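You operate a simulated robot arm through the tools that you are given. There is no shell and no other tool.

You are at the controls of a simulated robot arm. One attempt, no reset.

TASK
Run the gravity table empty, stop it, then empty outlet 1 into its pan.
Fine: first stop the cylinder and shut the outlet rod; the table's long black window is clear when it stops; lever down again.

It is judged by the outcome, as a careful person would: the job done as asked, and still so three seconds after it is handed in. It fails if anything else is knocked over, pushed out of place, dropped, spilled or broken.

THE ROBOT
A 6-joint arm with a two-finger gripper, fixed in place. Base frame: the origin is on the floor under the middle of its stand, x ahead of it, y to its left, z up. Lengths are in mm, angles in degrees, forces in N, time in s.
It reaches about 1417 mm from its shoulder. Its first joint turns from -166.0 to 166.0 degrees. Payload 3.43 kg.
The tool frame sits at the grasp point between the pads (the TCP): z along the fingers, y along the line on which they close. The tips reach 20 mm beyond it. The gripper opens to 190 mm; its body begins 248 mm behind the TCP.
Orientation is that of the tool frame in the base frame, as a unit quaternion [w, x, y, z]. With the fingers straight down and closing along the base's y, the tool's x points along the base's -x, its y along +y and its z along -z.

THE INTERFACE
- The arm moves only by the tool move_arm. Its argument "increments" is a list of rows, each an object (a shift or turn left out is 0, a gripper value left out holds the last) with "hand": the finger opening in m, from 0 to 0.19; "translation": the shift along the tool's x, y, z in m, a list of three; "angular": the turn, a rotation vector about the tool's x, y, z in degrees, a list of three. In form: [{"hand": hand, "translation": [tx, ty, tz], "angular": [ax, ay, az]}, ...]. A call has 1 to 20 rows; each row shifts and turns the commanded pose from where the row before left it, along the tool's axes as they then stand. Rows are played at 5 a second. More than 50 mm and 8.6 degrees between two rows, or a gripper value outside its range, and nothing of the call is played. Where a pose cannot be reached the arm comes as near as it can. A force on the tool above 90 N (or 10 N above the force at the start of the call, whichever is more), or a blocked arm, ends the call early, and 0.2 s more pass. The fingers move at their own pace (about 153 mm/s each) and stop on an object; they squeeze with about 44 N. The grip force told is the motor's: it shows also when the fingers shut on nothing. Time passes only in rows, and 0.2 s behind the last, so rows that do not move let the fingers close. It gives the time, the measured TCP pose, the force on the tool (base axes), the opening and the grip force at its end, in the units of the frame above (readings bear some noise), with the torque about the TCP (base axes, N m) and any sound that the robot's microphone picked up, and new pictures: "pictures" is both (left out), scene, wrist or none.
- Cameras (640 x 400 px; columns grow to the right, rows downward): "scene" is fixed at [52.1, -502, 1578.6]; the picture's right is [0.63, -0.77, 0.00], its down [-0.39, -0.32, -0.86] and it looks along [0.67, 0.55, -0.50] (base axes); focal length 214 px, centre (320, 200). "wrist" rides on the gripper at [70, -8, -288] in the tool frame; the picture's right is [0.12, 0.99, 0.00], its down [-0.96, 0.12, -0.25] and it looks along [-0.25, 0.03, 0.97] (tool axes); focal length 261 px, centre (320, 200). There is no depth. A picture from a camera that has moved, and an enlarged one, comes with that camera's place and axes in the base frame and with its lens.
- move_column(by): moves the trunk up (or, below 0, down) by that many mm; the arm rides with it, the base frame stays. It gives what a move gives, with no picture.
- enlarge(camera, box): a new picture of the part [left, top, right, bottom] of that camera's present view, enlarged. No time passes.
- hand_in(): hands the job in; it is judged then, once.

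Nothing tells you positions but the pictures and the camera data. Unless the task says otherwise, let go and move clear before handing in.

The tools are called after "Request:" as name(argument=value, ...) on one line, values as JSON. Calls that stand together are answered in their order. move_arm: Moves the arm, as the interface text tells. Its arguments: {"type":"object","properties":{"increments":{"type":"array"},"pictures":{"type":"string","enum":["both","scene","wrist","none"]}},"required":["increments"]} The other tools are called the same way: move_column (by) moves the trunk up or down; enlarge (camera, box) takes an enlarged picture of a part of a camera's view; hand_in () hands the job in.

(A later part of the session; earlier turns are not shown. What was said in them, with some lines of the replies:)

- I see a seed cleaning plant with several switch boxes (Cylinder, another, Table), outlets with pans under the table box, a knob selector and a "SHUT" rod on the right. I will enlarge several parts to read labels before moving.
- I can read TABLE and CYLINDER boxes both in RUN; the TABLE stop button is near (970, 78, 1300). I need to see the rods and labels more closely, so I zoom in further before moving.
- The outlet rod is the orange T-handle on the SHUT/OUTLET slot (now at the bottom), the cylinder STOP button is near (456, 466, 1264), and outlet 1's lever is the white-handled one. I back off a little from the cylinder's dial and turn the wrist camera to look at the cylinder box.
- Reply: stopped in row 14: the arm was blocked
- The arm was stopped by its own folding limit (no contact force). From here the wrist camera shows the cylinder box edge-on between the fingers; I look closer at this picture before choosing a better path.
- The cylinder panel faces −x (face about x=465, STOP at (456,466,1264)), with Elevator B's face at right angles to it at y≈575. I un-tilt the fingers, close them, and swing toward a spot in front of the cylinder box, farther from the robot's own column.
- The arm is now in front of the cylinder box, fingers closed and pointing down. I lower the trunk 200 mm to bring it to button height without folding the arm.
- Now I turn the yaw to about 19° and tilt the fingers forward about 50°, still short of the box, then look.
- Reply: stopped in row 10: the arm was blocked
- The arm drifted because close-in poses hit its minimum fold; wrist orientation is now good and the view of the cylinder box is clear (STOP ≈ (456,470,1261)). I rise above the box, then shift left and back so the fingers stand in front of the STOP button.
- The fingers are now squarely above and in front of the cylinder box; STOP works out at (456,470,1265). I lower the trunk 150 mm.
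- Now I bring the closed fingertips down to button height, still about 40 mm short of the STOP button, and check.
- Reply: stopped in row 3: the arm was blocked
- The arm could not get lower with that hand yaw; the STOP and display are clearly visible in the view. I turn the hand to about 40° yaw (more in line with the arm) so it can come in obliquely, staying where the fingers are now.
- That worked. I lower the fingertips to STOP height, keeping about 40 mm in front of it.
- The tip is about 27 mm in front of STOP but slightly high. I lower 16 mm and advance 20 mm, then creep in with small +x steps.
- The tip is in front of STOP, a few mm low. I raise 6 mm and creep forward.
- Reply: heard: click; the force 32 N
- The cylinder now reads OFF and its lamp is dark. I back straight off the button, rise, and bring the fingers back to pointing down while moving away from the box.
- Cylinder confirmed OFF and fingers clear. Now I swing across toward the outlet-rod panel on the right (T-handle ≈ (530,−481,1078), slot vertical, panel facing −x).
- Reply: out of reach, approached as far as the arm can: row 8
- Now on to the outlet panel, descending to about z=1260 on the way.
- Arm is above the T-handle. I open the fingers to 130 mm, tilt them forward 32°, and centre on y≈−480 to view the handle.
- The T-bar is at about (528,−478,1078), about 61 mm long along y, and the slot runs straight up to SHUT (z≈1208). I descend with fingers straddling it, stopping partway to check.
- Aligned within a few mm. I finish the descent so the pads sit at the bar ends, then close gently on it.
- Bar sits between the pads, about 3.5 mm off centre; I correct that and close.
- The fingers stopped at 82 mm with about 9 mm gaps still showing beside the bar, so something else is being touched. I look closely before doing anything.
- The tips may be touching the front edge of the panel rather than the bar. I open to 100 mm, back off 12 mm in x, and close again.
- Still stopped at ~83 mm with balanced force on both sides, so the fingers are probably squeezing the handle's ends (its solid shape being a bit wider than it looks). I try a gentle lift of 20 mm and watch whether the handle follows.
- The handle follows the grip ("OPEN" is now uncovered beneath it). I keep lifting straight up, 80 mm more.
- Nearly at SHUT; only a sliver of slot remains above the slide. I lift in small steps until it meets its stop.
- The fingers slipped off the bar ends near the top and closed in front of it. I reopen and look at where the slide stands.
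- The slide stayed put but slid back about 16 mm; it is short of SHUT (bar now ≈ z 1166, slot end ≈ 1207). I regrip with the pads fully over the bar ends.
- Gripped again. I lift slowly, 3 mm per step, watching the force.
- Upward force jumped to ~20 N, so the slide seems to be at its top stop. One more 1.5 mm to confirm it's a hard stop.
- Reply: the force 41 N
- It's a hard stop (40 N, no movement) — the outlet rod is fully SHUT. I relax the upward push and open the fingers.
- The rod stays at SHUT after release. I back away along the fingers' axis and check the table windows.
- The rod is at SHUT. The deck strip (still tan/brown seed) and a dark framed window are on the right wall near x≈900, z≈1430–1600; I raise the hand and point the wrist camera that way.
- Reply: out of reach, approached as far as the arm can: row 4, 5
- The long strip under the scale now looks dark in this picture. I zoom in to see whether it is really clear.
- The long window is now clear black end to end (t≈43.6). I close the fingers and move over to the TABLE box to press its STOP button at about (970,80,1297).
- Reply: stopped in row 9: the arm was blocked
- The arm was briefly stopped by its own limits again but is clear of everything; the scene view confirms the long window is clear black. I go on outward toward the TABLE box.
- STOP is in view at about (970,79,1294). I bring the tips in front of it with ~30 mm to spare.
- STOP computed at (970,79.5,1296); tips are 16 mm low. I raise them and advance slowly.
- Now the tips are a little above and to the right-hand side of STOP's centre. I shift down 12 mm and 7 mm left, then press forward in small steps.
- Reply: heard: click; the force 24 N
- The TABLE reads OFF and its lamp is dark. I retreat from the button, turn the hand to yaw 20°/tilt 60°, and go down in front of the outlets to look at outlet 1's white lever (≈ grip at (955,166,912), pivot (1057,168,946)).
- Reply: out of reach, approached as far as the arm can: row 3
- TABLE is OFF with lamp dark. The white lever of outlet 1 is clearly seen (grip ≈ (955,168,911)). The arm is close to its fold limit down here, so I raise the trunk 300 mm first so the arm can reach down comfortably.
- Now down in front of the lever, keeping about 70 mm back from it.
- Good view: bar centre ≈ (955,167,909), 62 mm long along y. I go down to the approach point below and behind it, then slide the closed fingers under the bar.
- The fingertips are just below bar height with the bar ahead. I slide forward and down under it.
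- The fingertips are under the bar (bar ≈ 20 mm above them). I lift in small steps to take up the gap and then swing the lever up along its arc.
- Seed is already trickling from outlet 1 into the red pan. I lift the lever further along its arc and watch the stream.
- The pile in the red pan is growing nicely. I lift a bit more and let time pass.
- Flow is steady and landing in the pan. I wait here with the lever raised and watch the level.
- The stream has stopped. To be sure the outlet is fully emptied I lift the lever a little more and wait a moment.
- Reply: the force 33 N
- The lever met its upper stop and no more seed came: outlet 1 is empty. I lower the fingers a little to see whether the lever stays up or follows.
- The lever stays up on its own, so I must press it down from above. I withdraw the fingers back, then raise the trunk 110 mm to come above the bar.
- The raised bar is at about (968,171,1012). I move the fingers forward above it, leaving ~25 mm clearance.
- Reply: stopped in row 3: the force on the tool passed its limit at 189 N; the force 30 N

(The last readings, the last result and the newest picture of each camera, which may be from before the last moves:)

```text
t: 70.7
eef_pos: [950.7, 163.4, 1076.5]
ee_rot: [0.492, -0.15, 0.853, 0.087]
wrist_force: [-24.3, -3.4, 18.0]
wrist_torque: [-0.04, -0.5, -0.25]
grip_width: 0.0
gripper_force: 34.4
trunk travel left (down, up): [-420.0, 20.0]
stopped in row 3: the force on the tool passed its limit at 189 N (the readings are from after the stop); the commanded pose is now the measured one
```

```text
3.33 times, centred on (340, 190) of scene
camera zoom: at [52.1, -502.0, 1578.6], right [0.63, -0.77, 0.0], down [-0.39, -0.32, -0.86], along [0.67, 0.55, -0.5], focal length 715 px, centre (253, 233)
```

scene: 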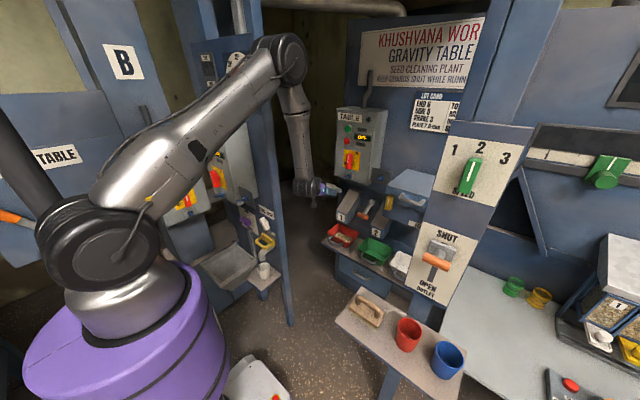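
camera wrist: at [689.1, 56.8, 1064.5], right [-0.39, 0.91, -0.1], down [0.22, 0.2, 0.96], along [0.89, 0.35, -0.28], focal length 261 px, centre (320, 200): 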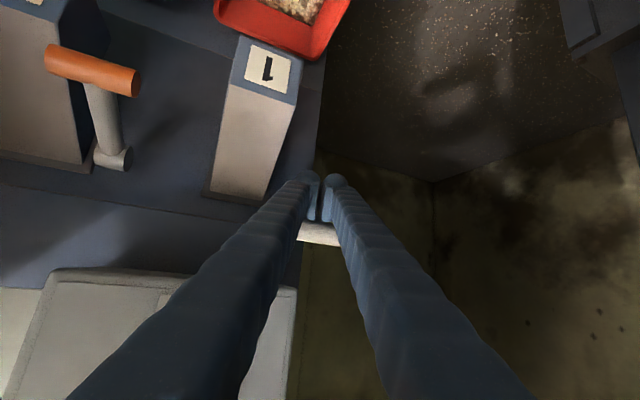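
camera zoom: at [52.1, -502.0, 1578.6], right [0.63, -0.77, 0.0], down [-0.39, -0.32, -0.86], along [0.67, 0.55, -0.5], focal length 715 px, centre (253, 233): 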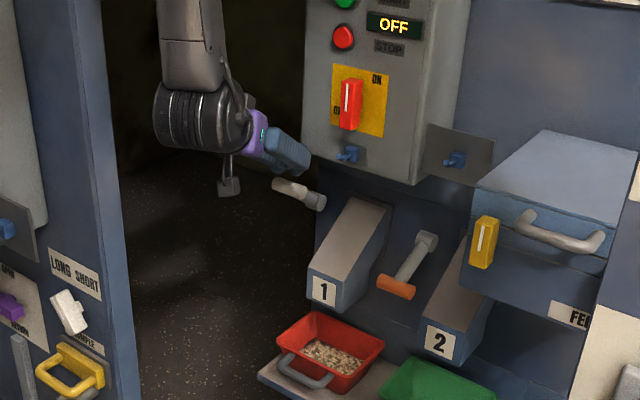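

The fingertip touched the lower front edge of the TABLE box (its left side reaches y≈158) and stopped; the box, switch and lever look unchanged. I back off and shift left (+y) so the fingers pass beside the box.

Request:
move_arm(increments=[{"translation": [0, 0, -0.03]}, {"translation": [-0.0063, 0.0348, 0.0109]}])

Request:
enlarge(camera="wrist", box=[160, 60, 440, 260])

Request:
enlarge(camera="scene", box=[290, 90, 390, 250])

```text
t: 71.3
eef_pos: [931.0, 194.1, 1088.6]
ee_rot: [0.491, -0.149, 0.854, 0.086]
wrist_force: [1.3, -0.2, 0.7]
wrist_torque: [0.0, -0.02, -0.05]
grip_width: 0.0
gripper_force: 34.1
trunk travel left (down, up): [-420.0, 20.0]
camera wrist: at [666.2, 90.3, 1172.6], right [-0.39, 0.91, -0.1], down [0.22, 0.2, 0.96], along [0.89, 0.35, -0.28], focal length 261 px, centre (320, 200)
```

scene: 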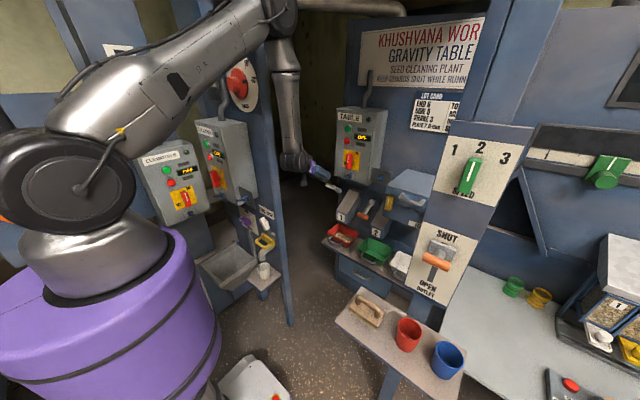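
wrist: 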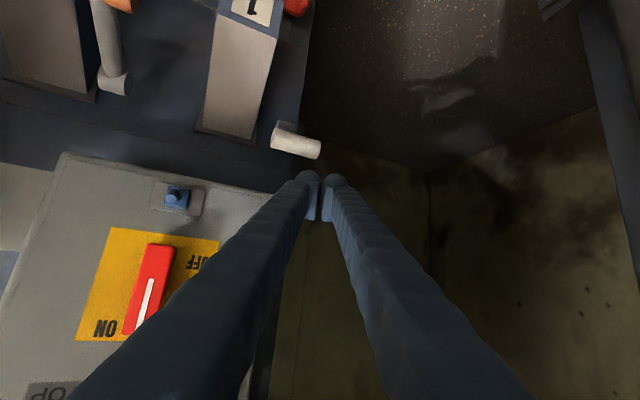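

```text
2.00 times, centred on (300, 160) of wrist
camera zoom: at [666.2, 90.3, 1172.6], right [-0.39, 0.91, -0.1], down [0.22, 0.2, 0.96], along [0.89, 0.35, -0.28], focal length 521 px, centre (360, 280)
```

zoom: 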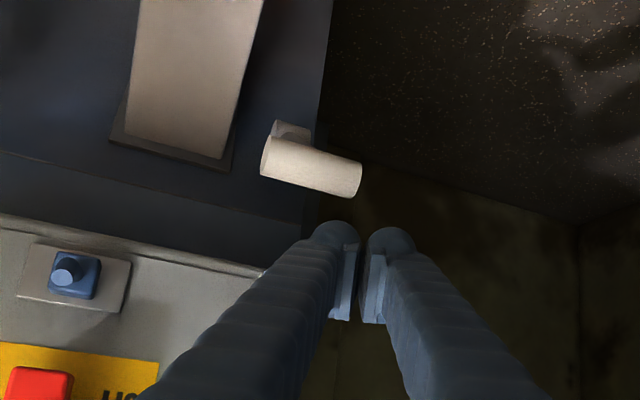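

```text
2.50 times, centred on (340, 170) of scene
camera zoom: at [52.1, -502.0, 1578.6], right [0.63, -0.77, 0.0], down [-0.39, -0.32, -0.86], along [0.67, 0.55, -0.5], focal length 536 px, centre (270, 275)
```

zoom: 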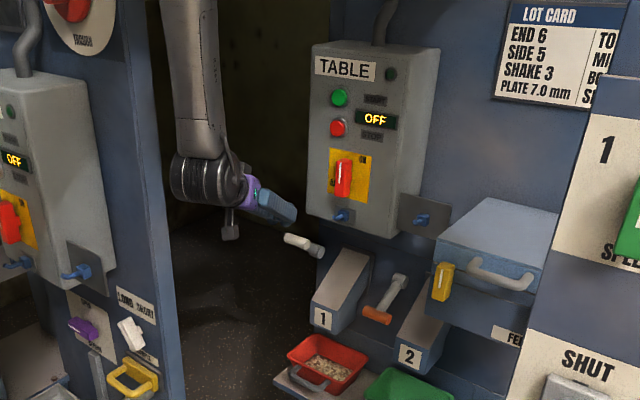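

Everything is unchanged (TABLE box, lever, pan). Now beside the box, I position above the bar at y≈187 and start pressing down.

Request:
move_arm(increments=[{"translation": [0.0101, -0.0131, 0.0237]}, {"translation": [0.0099, -0.0003, 0.0069]}], pictures="none")

Request:
enlarge(camera="wrist", box=[160, 60, 440, 260])

Request:
enlarge(camera="scene", box=[310, 160, 360, 210])

```text
t: 71.9
eef_pos: [949.8, 186.4, 1057.1]
ee_rot: [0.491, -0.15, 0.854, 0.086]
wrist_force: [-0.4, 1.8, 0.4]
wrist_torque: [-0.06, 0.06, -0.1]
grip_width: 0.0
gripper_force: 33.7
trunk travel left (down, up): [-420.0, 20.0]
```

```text
2.00 times, centred on (300, 160) of wrist
camera zoom: at [684.8, 82.7, 1141.1], right [-0.39, 0.91, -0.1], down [0.21, 0.2, 0.96], along [0.89, 0.35, -0.27], focal length 521 px, centre (360, 280)
```

zoom: 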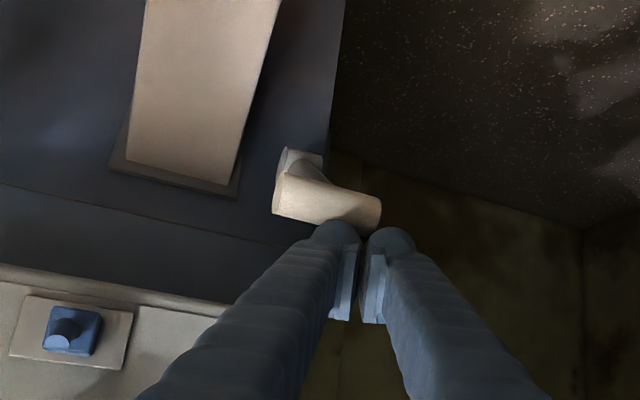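

```text
8.00 times, centred on (335, 185) of scene
camera zoom: at [52.1, -502.0, 1578.6], right [0.63, -0.77, 0.0], down [-0.39, -0.32, -0.86], along [0.67, 0.55, -0.5], focal length 1716 px, centre (200, 320)
```

zoom: 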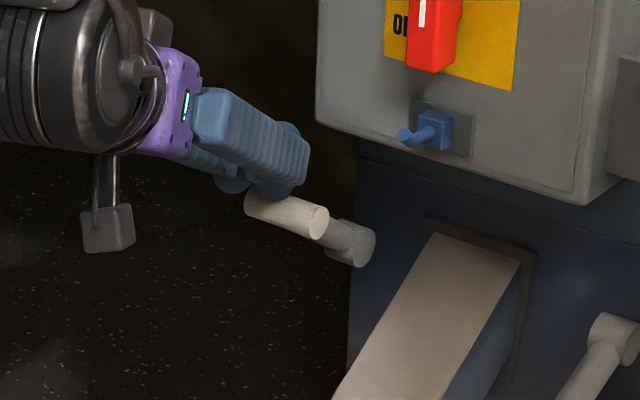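

Tips are just above the bar. I press down along the lever's arc.

Request:
move_arm(increments=[{"translation": [0.0071, 0.0014, -0.0002]}, {"translation": [0.0071, 0.0014, -0.0002]}, {"translation": [0.0094, 0.0014, 0.0011]}, {"translation": [0.0094, 0.0014, 0.0011]}], pictures="none")

Request:
enlarge(camera="wrist", box=[160, 60, 440, 260])

Request:
enlarge(camera="scene", box=[300, 160, 380, 250])

```text
t: 72.9
eef_pos: [935.6, 185.0, 1025.7]
ee_rot: [0.491, -0.15, 0.854, 0.087]
wrist_force: [-0.2, 0.9, -0.1]
wrist_torque: [0.01, 0.02, -0.01]
grip_width: 0.0
gripper_force: 34.7
trunk travel left (down, up): [-420.0, 20.0]
```

```text
2.00 times, centred on (300, 160) of wrist
camera zoom: at [670.1, 80.8, 1110.3], right [-0.39, 0.91, -0.1], down [0.22, 0.2, 0.96], along [0.89, 0.35, -0.28], focal length 521 px, centre (360, 280)
```

zoom: 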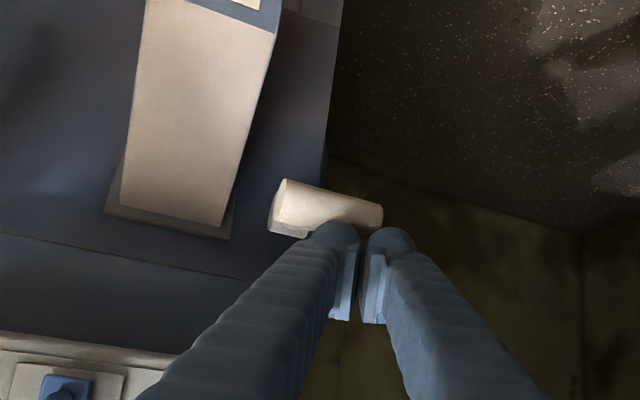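

```text
4.44 times, centred on (340, 205) of scene
camera zoom: at [52.1, -502.0, 1578.6], right [0.63, -0.77, 0.0], down [-0.39, -0.32, -0.86], along [0.67, 0.55, -0.5], focal length 953 px, centre (231, 178)
```

zoom: 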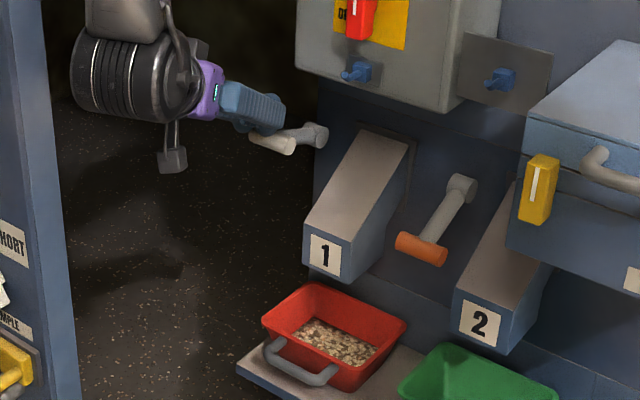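

The lever is coming down with the fingers. I continue along the arc.

Request:
move_arm(increments=[{"translation": [0.0092, 0.0008, 0.0027]}, {"translation": [0.0092, 0.0008, 0.0027]}, {"translation": [0.0086, 0.0003, 0.0042]}, {"translation": [0.0086, 0.0003, 0.0042]}], pictures="none")

Request:
enlarge(camera="wrist", box=[160, 60, 440, 260])

Request:
enlarge(camera="scene", box=[300, 160, 380, 250])

```text
t: 73.9
eef_pos: [928.3, 186.0, 989.2]
ee_rot: [0.491, -0.149, 0.854, 0.086]
wrist_force: [0.4, 0.1, -0.3]
wrist_torque: [-0.03, -0.01, -0.01]
grip_width: 0.3
gripper_force: 33.6
trunk travel left (down, up): [-420.0, 20.0]
```

```text
2.00 times, centred on (300, 160) of wrist
camera zoom: at [664.0, 83.1, 1072.9], right [-0.39, 0.91, -0.1], down [0.22, 0.2, 0.96], along [0.89, 0.35, -0.28], focal length 521 px, centre (360, 280)
```

zoom: 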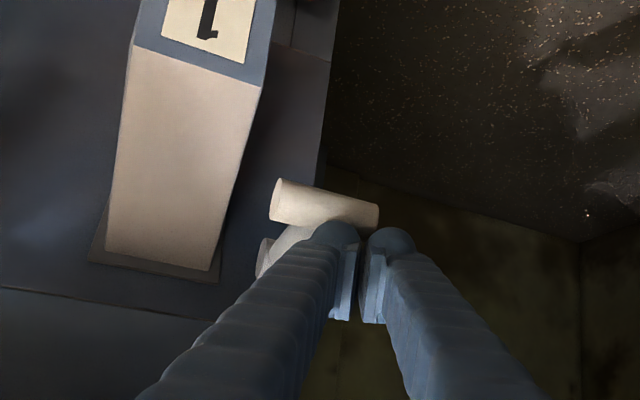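

```text
4.44 times, centred on (340, 205) of scene
camera zoom: at [52.1, -502.0, 1578.6], right [0.63, -0.77, 0.0], down [-0.39, -0.32, -0.86], along [0.67, 0.55, -0.5], focal length 953 px, centre (231, 178)
```

zoom: 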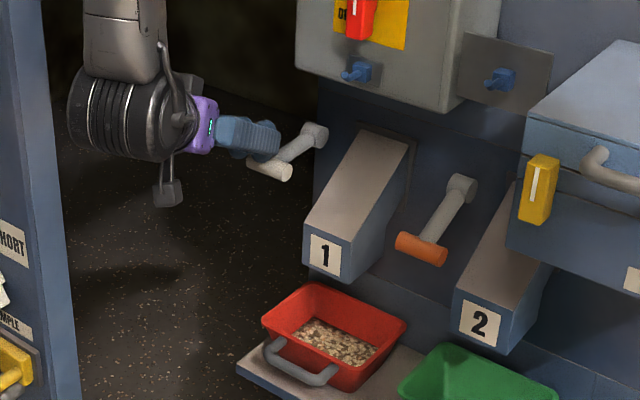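

Request:
move_arm(increments=[{"translation": [0.0079, -0.0003, 0.0054]}, {"translation": [0.0079, -0.0003, 0.0054]}, {"translation": [0.0069, -0.0008, 0.0067]}], pictures="none")

Request:
enlarge(camera="scene", box=[300, 160, 380, 250])

Request:
enlarge(camera="wrist", box=[160, 60, 440, 260])

```text
t: 74.7
eef_pos: [932.0, 186.6, 961.1]
ee_rot: [0.491, -0.148, 0.854, 0.086]
wrist_force: [-0.2, 0.2, -0.4]
wrist_torque: [0.03, -0.01, -0.01]
grip_width: 0.2
gripper_force: 34.1
trunk travel left (down, up): [-420.0, 20.0]
```

```text
4.44 times, centred on (340, 205) of scene
camera zoom: at [52.1, -502.0, 1578.6], right [0.63, -0.77, 0.0], down [-0.39, -0.32, -0.86], along [0.67, 0.55, -0.5], focal length 953 px, centre (231, 178)
```

zoom: 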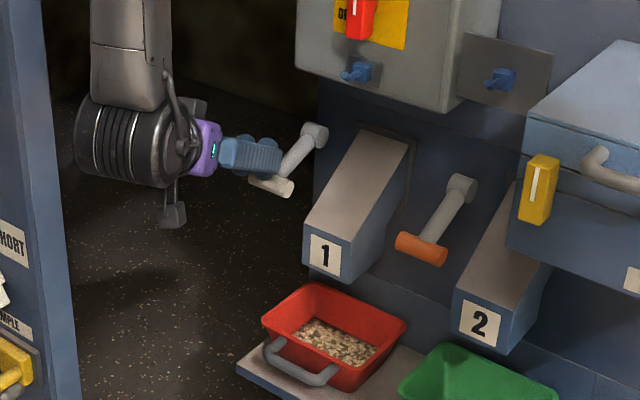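

```text
2.00 times, centred on (300, 160) of wrist
camera zoom: at [667.8, 82.5, 1044.8], right [-0.39, 0.91, -0.1], down [0.22, 0.2, 0.96], along [0.89, 0.35, -0.27], focal length 521 px, centre (360, 280)
```

zoom: 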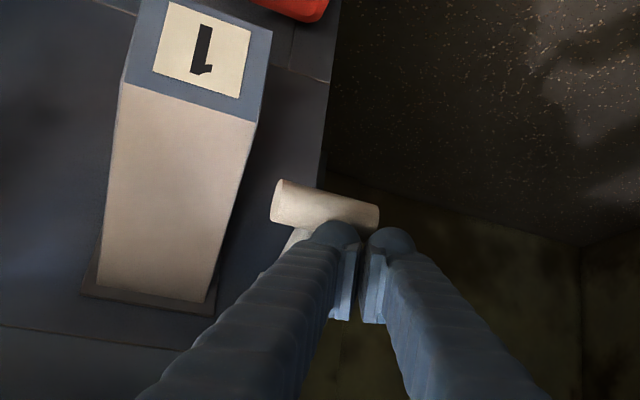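

Almost at its original lower position. I press the last few mm until it rests on its stop.

Request:
move_arm(increments=[{"translation": [0.0034, -0.0007, 0.0041]}, {"translation": [0.0034, -0.0007, 0.0041]}], pictures="none")

Request:
enlarge(camera="scene", box=[300, 160, 380, 250])

```text
t: 75.3
eef_pos: [935.9, 184.6, 949.3]
ee_rot: [0.491, -0.149, 0.854, 0.086]
wrist_force: [-0.2, -1.1, 0.2]
wrist_torque: [0.02, 0.0, 0.0]
grip_width: 0.1
gripper_force: 34.6
trunk travel left (down, up): [-420.0, 20.0]
```

```text
4.44 times, centred on (340, 205) of scene
camera zoom: at [52.1, -502.0, 1578.6], right [0.63, -0.77, 0.0], down [-0.39, -0.32, -0.86], along [0.67, 0.55, -0.5], focal length 953 px, centre (231, 178)
```

zoom: 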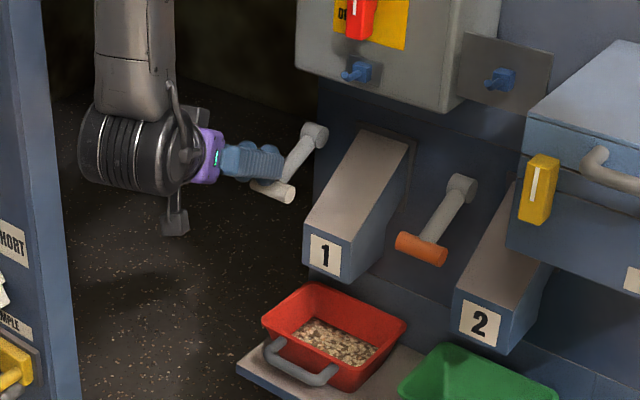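

Request:
move_arm(increments=[{"translation": [0.0024, -0.0005, 0.0029]}, {"translation": [0.0024, -0.0005, 0.0029]}], pictures="none")

Request:
enlarge(camera="scene", box=[300, 160, 380, 250])

Request:
enlarge(camera="wrist", box=[160, 60, 440, 260])

```text
t: 75.9
eef_pos: [937.3, 186.4, 948.0]
ee_rot: [0.493, -0.148, 0.853, 0.086]
wrist_force: [-20.4, -2.4, 24.8]
wrist_torque: [-0.28, 0.3, -0.29]
grip_width: 0.0
gripper_force: 34.4
trunk travel left (down, up): [-420.0, 20.0]
```

```text
4.44 times, centred on (340, 205) of scene
camera zoom: at [52.1, -502.0, 1578.6], right [0.63, -0.77, 0.0], down [-0.39, -0.32, -0.86], along [0.67, 0.55, -0.5], focal length 953 px, centre (231, 178)
```

zoom: 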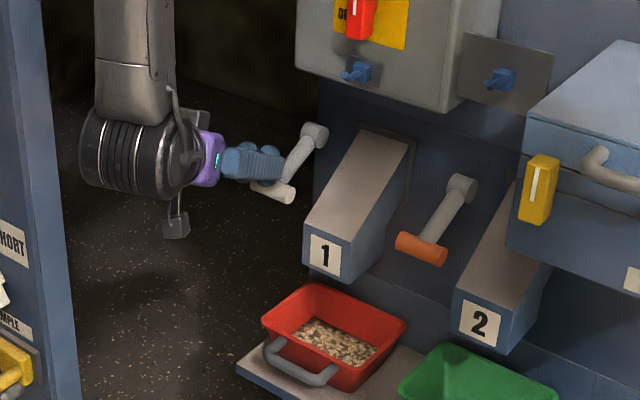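

```text
2.00 times, centred on (300, 160) of wrist
camera zoom: at [672.1, 81.6, 1030.6], right [-0.39, 0.91, -0.1], down [0.21, 0.2, 0.96], along [0.89, 0.35, -0.27], focal length 521 px, centre (360, 280)
```

zoom: 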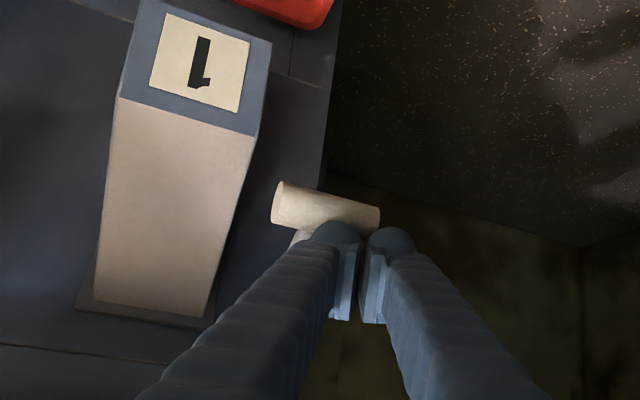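

The lever is firmly on its lower stop (25 N). I withdraw the fingers back and up, away from it.

Request:
move_arm(increments=[{"translation": [0, 0, -0.04]}, {"translation": [0, 0, -0.04]}, {"translation": [-0.02, 0, -0.03]}])

Request:
enlarge(camera="scene", box=[300, 160, 380, 250])

Request:
enlarge(camera="wrist", box=[160, 0, 440, 200])

Request:
enlarge(camera="scene", box=[400, 120, 640, 310])

```text
t: 76.7
eef_pos: [855.2, 155.8, 1019.1]
ee_rot: [0.491, -0.149, 0.854, 0.086]
wrist_force: [-0.8, -1.0, 0.5]
wrist_torque: [0.0, -0.04, 0.02]
grip_width: 0.0
gripper_force: 34.8
trunk travel left (down, up): [-420.0, 20.0]
camera wrist: at [590.6, 51.7, 1102.4], right [-0.39, 0.91, -0.1], down [0.21, 0.2, 0.96], along [0.89, 0.35, -0.27], focal length 261 px, centre (320, 200)
```

scene: 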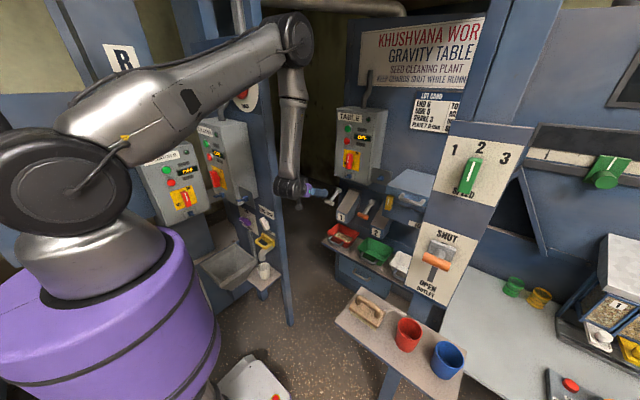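
wrist: 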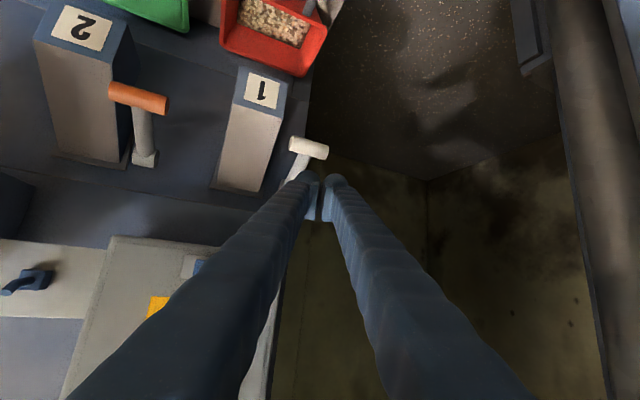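

```text
4.44 times, centred on (340, 205) of scene
camera zoom: at [52.1, -502.0, 1578.6], right [0.63, -0.77, 0.0], down [-0.39, -0.32, -0.86], along [0.67, 0.55, -0.5], focal length 953 px, centre (231, 178)
```

zoom: 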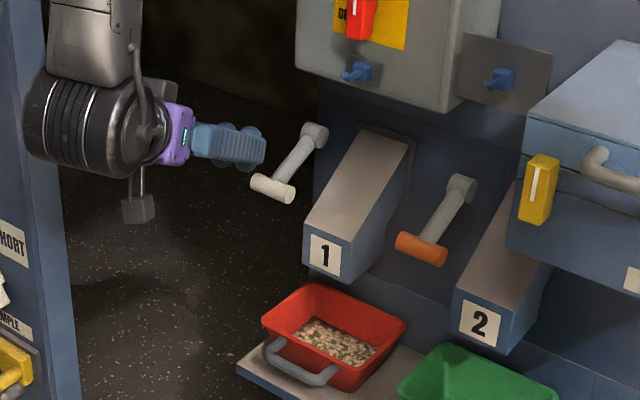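

```text
2.00 times, centred on (300, 100) of wrist
camera zoom: at [590.6, 51.7, 1102.4], right [-0.39, 0.91, -0.1], down [0.21, 0.2, 0.96], along [0.89, 0.35, -0.27], focal length 521 px, centre (360, 400)
```

zoom: 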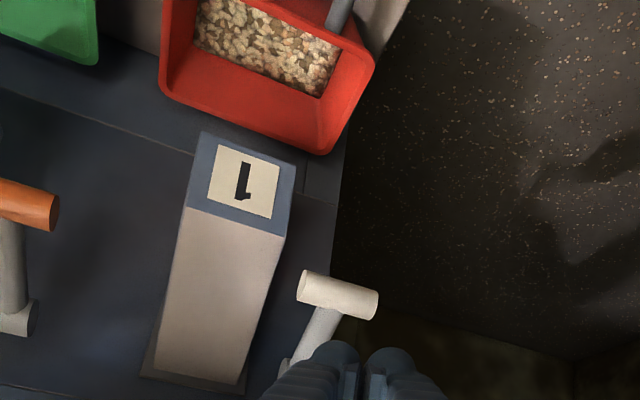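

```text
2.11 times, centred on (520, 215) of scene
camera zoom: at [52.1, -502.0, 1578.6], right [0.63, -0.77, 0.0], down [-0.39, -0.32, -0.86], along [0.67, 0.55, -0.5], focal length 452 px, centre (-101, 168)
```

zoom: 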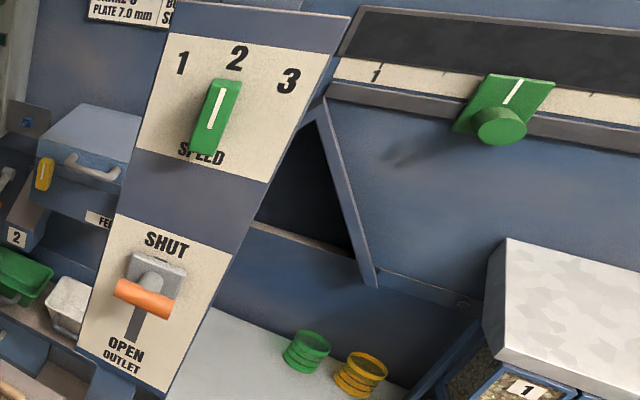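

Lever 1 is down, the red pan holds the seed, the rod is at SHUT and the long window is black. I verify the switch boxes once more and check for spills.

Request:
enlarge(camera="scene", box=[190, 110, 260, 200])

Request:
enlarge(camera="scene", box=[320, 95, 400, 185])

Request:
enlarge(camera="scene", box=[315, 210, 415, 290])

Request:
enlarge(camera="scene", box=[200, 200, 480, 400])

```text
4.44 times, centred on (225, 155) of scene
camera zoom: at [52.1, -502.0, 1578.6], right [0.63, -0.77, 0.0], down [-0.39, -0.32, -0.86], along [0.67, 0.55, -0.5], focal length 953 px, centre (742, 400)
```

zoom: 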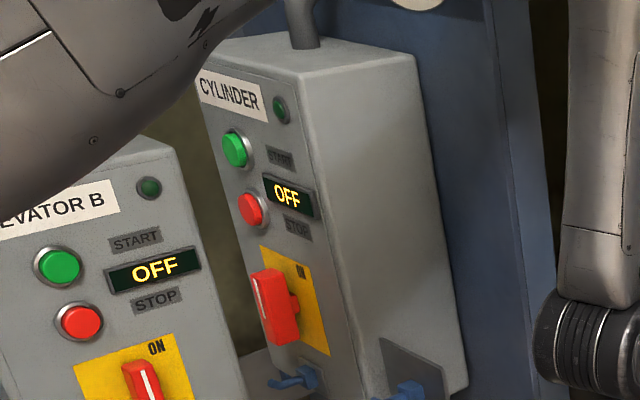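

```text
4.44 times, centred on (360, 140) of scene
camera zoom: at [52.1, -502.0, 1578.6], right [0.63, -0.77, 0.0], down [-0.39, -0.32, -0.86], along [0.67, 0.55, -0.5], focal length 953 px, centre (142, 467)
```

zoom: 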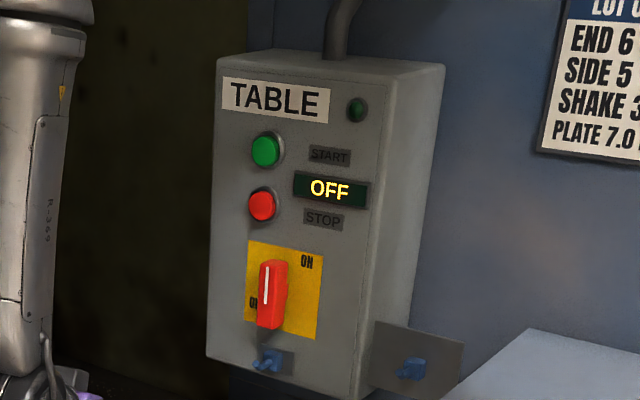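

```text
5.00 times, centred on (365, 250) of scene
camera zoom: at [52.1, -502.0, 1578.6], right [0.63, -0.77, 0.0], down [-0.39, -0.32, -0.86], along [0.67, 0.55, -0.5], focal length 1072 px, centre (95, -50)
```

zoom: 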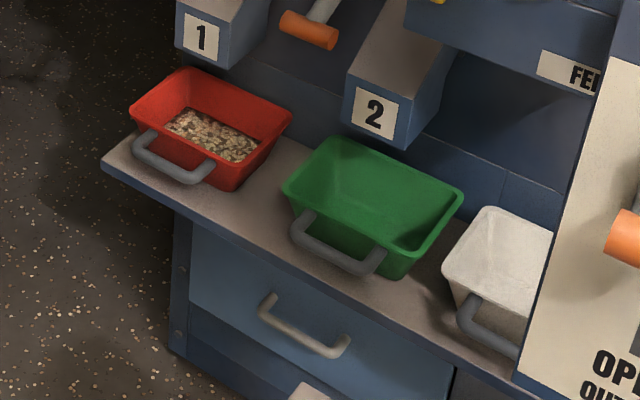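

```text
2.00 times, centred on (340, 300) of scene
camera zoom: at [52.1, -502.0, 1578.6], right [0.63, -0.77, 0.0], down [-0.39, -0.32, -0.86], along [0.67, 0.55, -0.5], focal length 429 px, centre (280, 0)
```

zoom: 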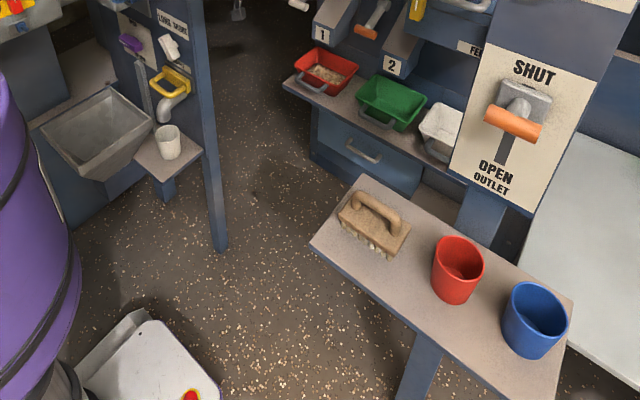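

Cylinder and TABLE both read OFF, the outlet rod is at SHUT, the long window is clear, outlet 1's seed is in its red pan with the lever down again, and nothing is spilled or shifted. The fingers are clear, so I hand in.

Request:
hand_in()

```text
The job is handed in.
```

I ran the gravity table empty, stopped it, and emptied outlet 1 into its red pan; the job is handed in.

- **Cylinder:** stopped; it reads OFF and its lamp is dark.
- **Outlet rod:** pushed up to SHUT until it met a firm stop. My grip slipped once near the top, so I gripped it again and finished the push.
- **Table:** I stopped it only after the long window had gone clear black. It reads OFF.
- **Outlet 1:** I held the lever up until the stream stopped. I then raised it to its upper stop, and no more seed came.
- **Lever:** pressed back down onto its lower stop.

While getting above the raised lever, a fingertip struck the lower front edge of the TABLE box, with a brief peak of 189 N. I backed off at once. In the pictures afterwards the box, lever and pan look unmoved, and I saw no spilled seed.
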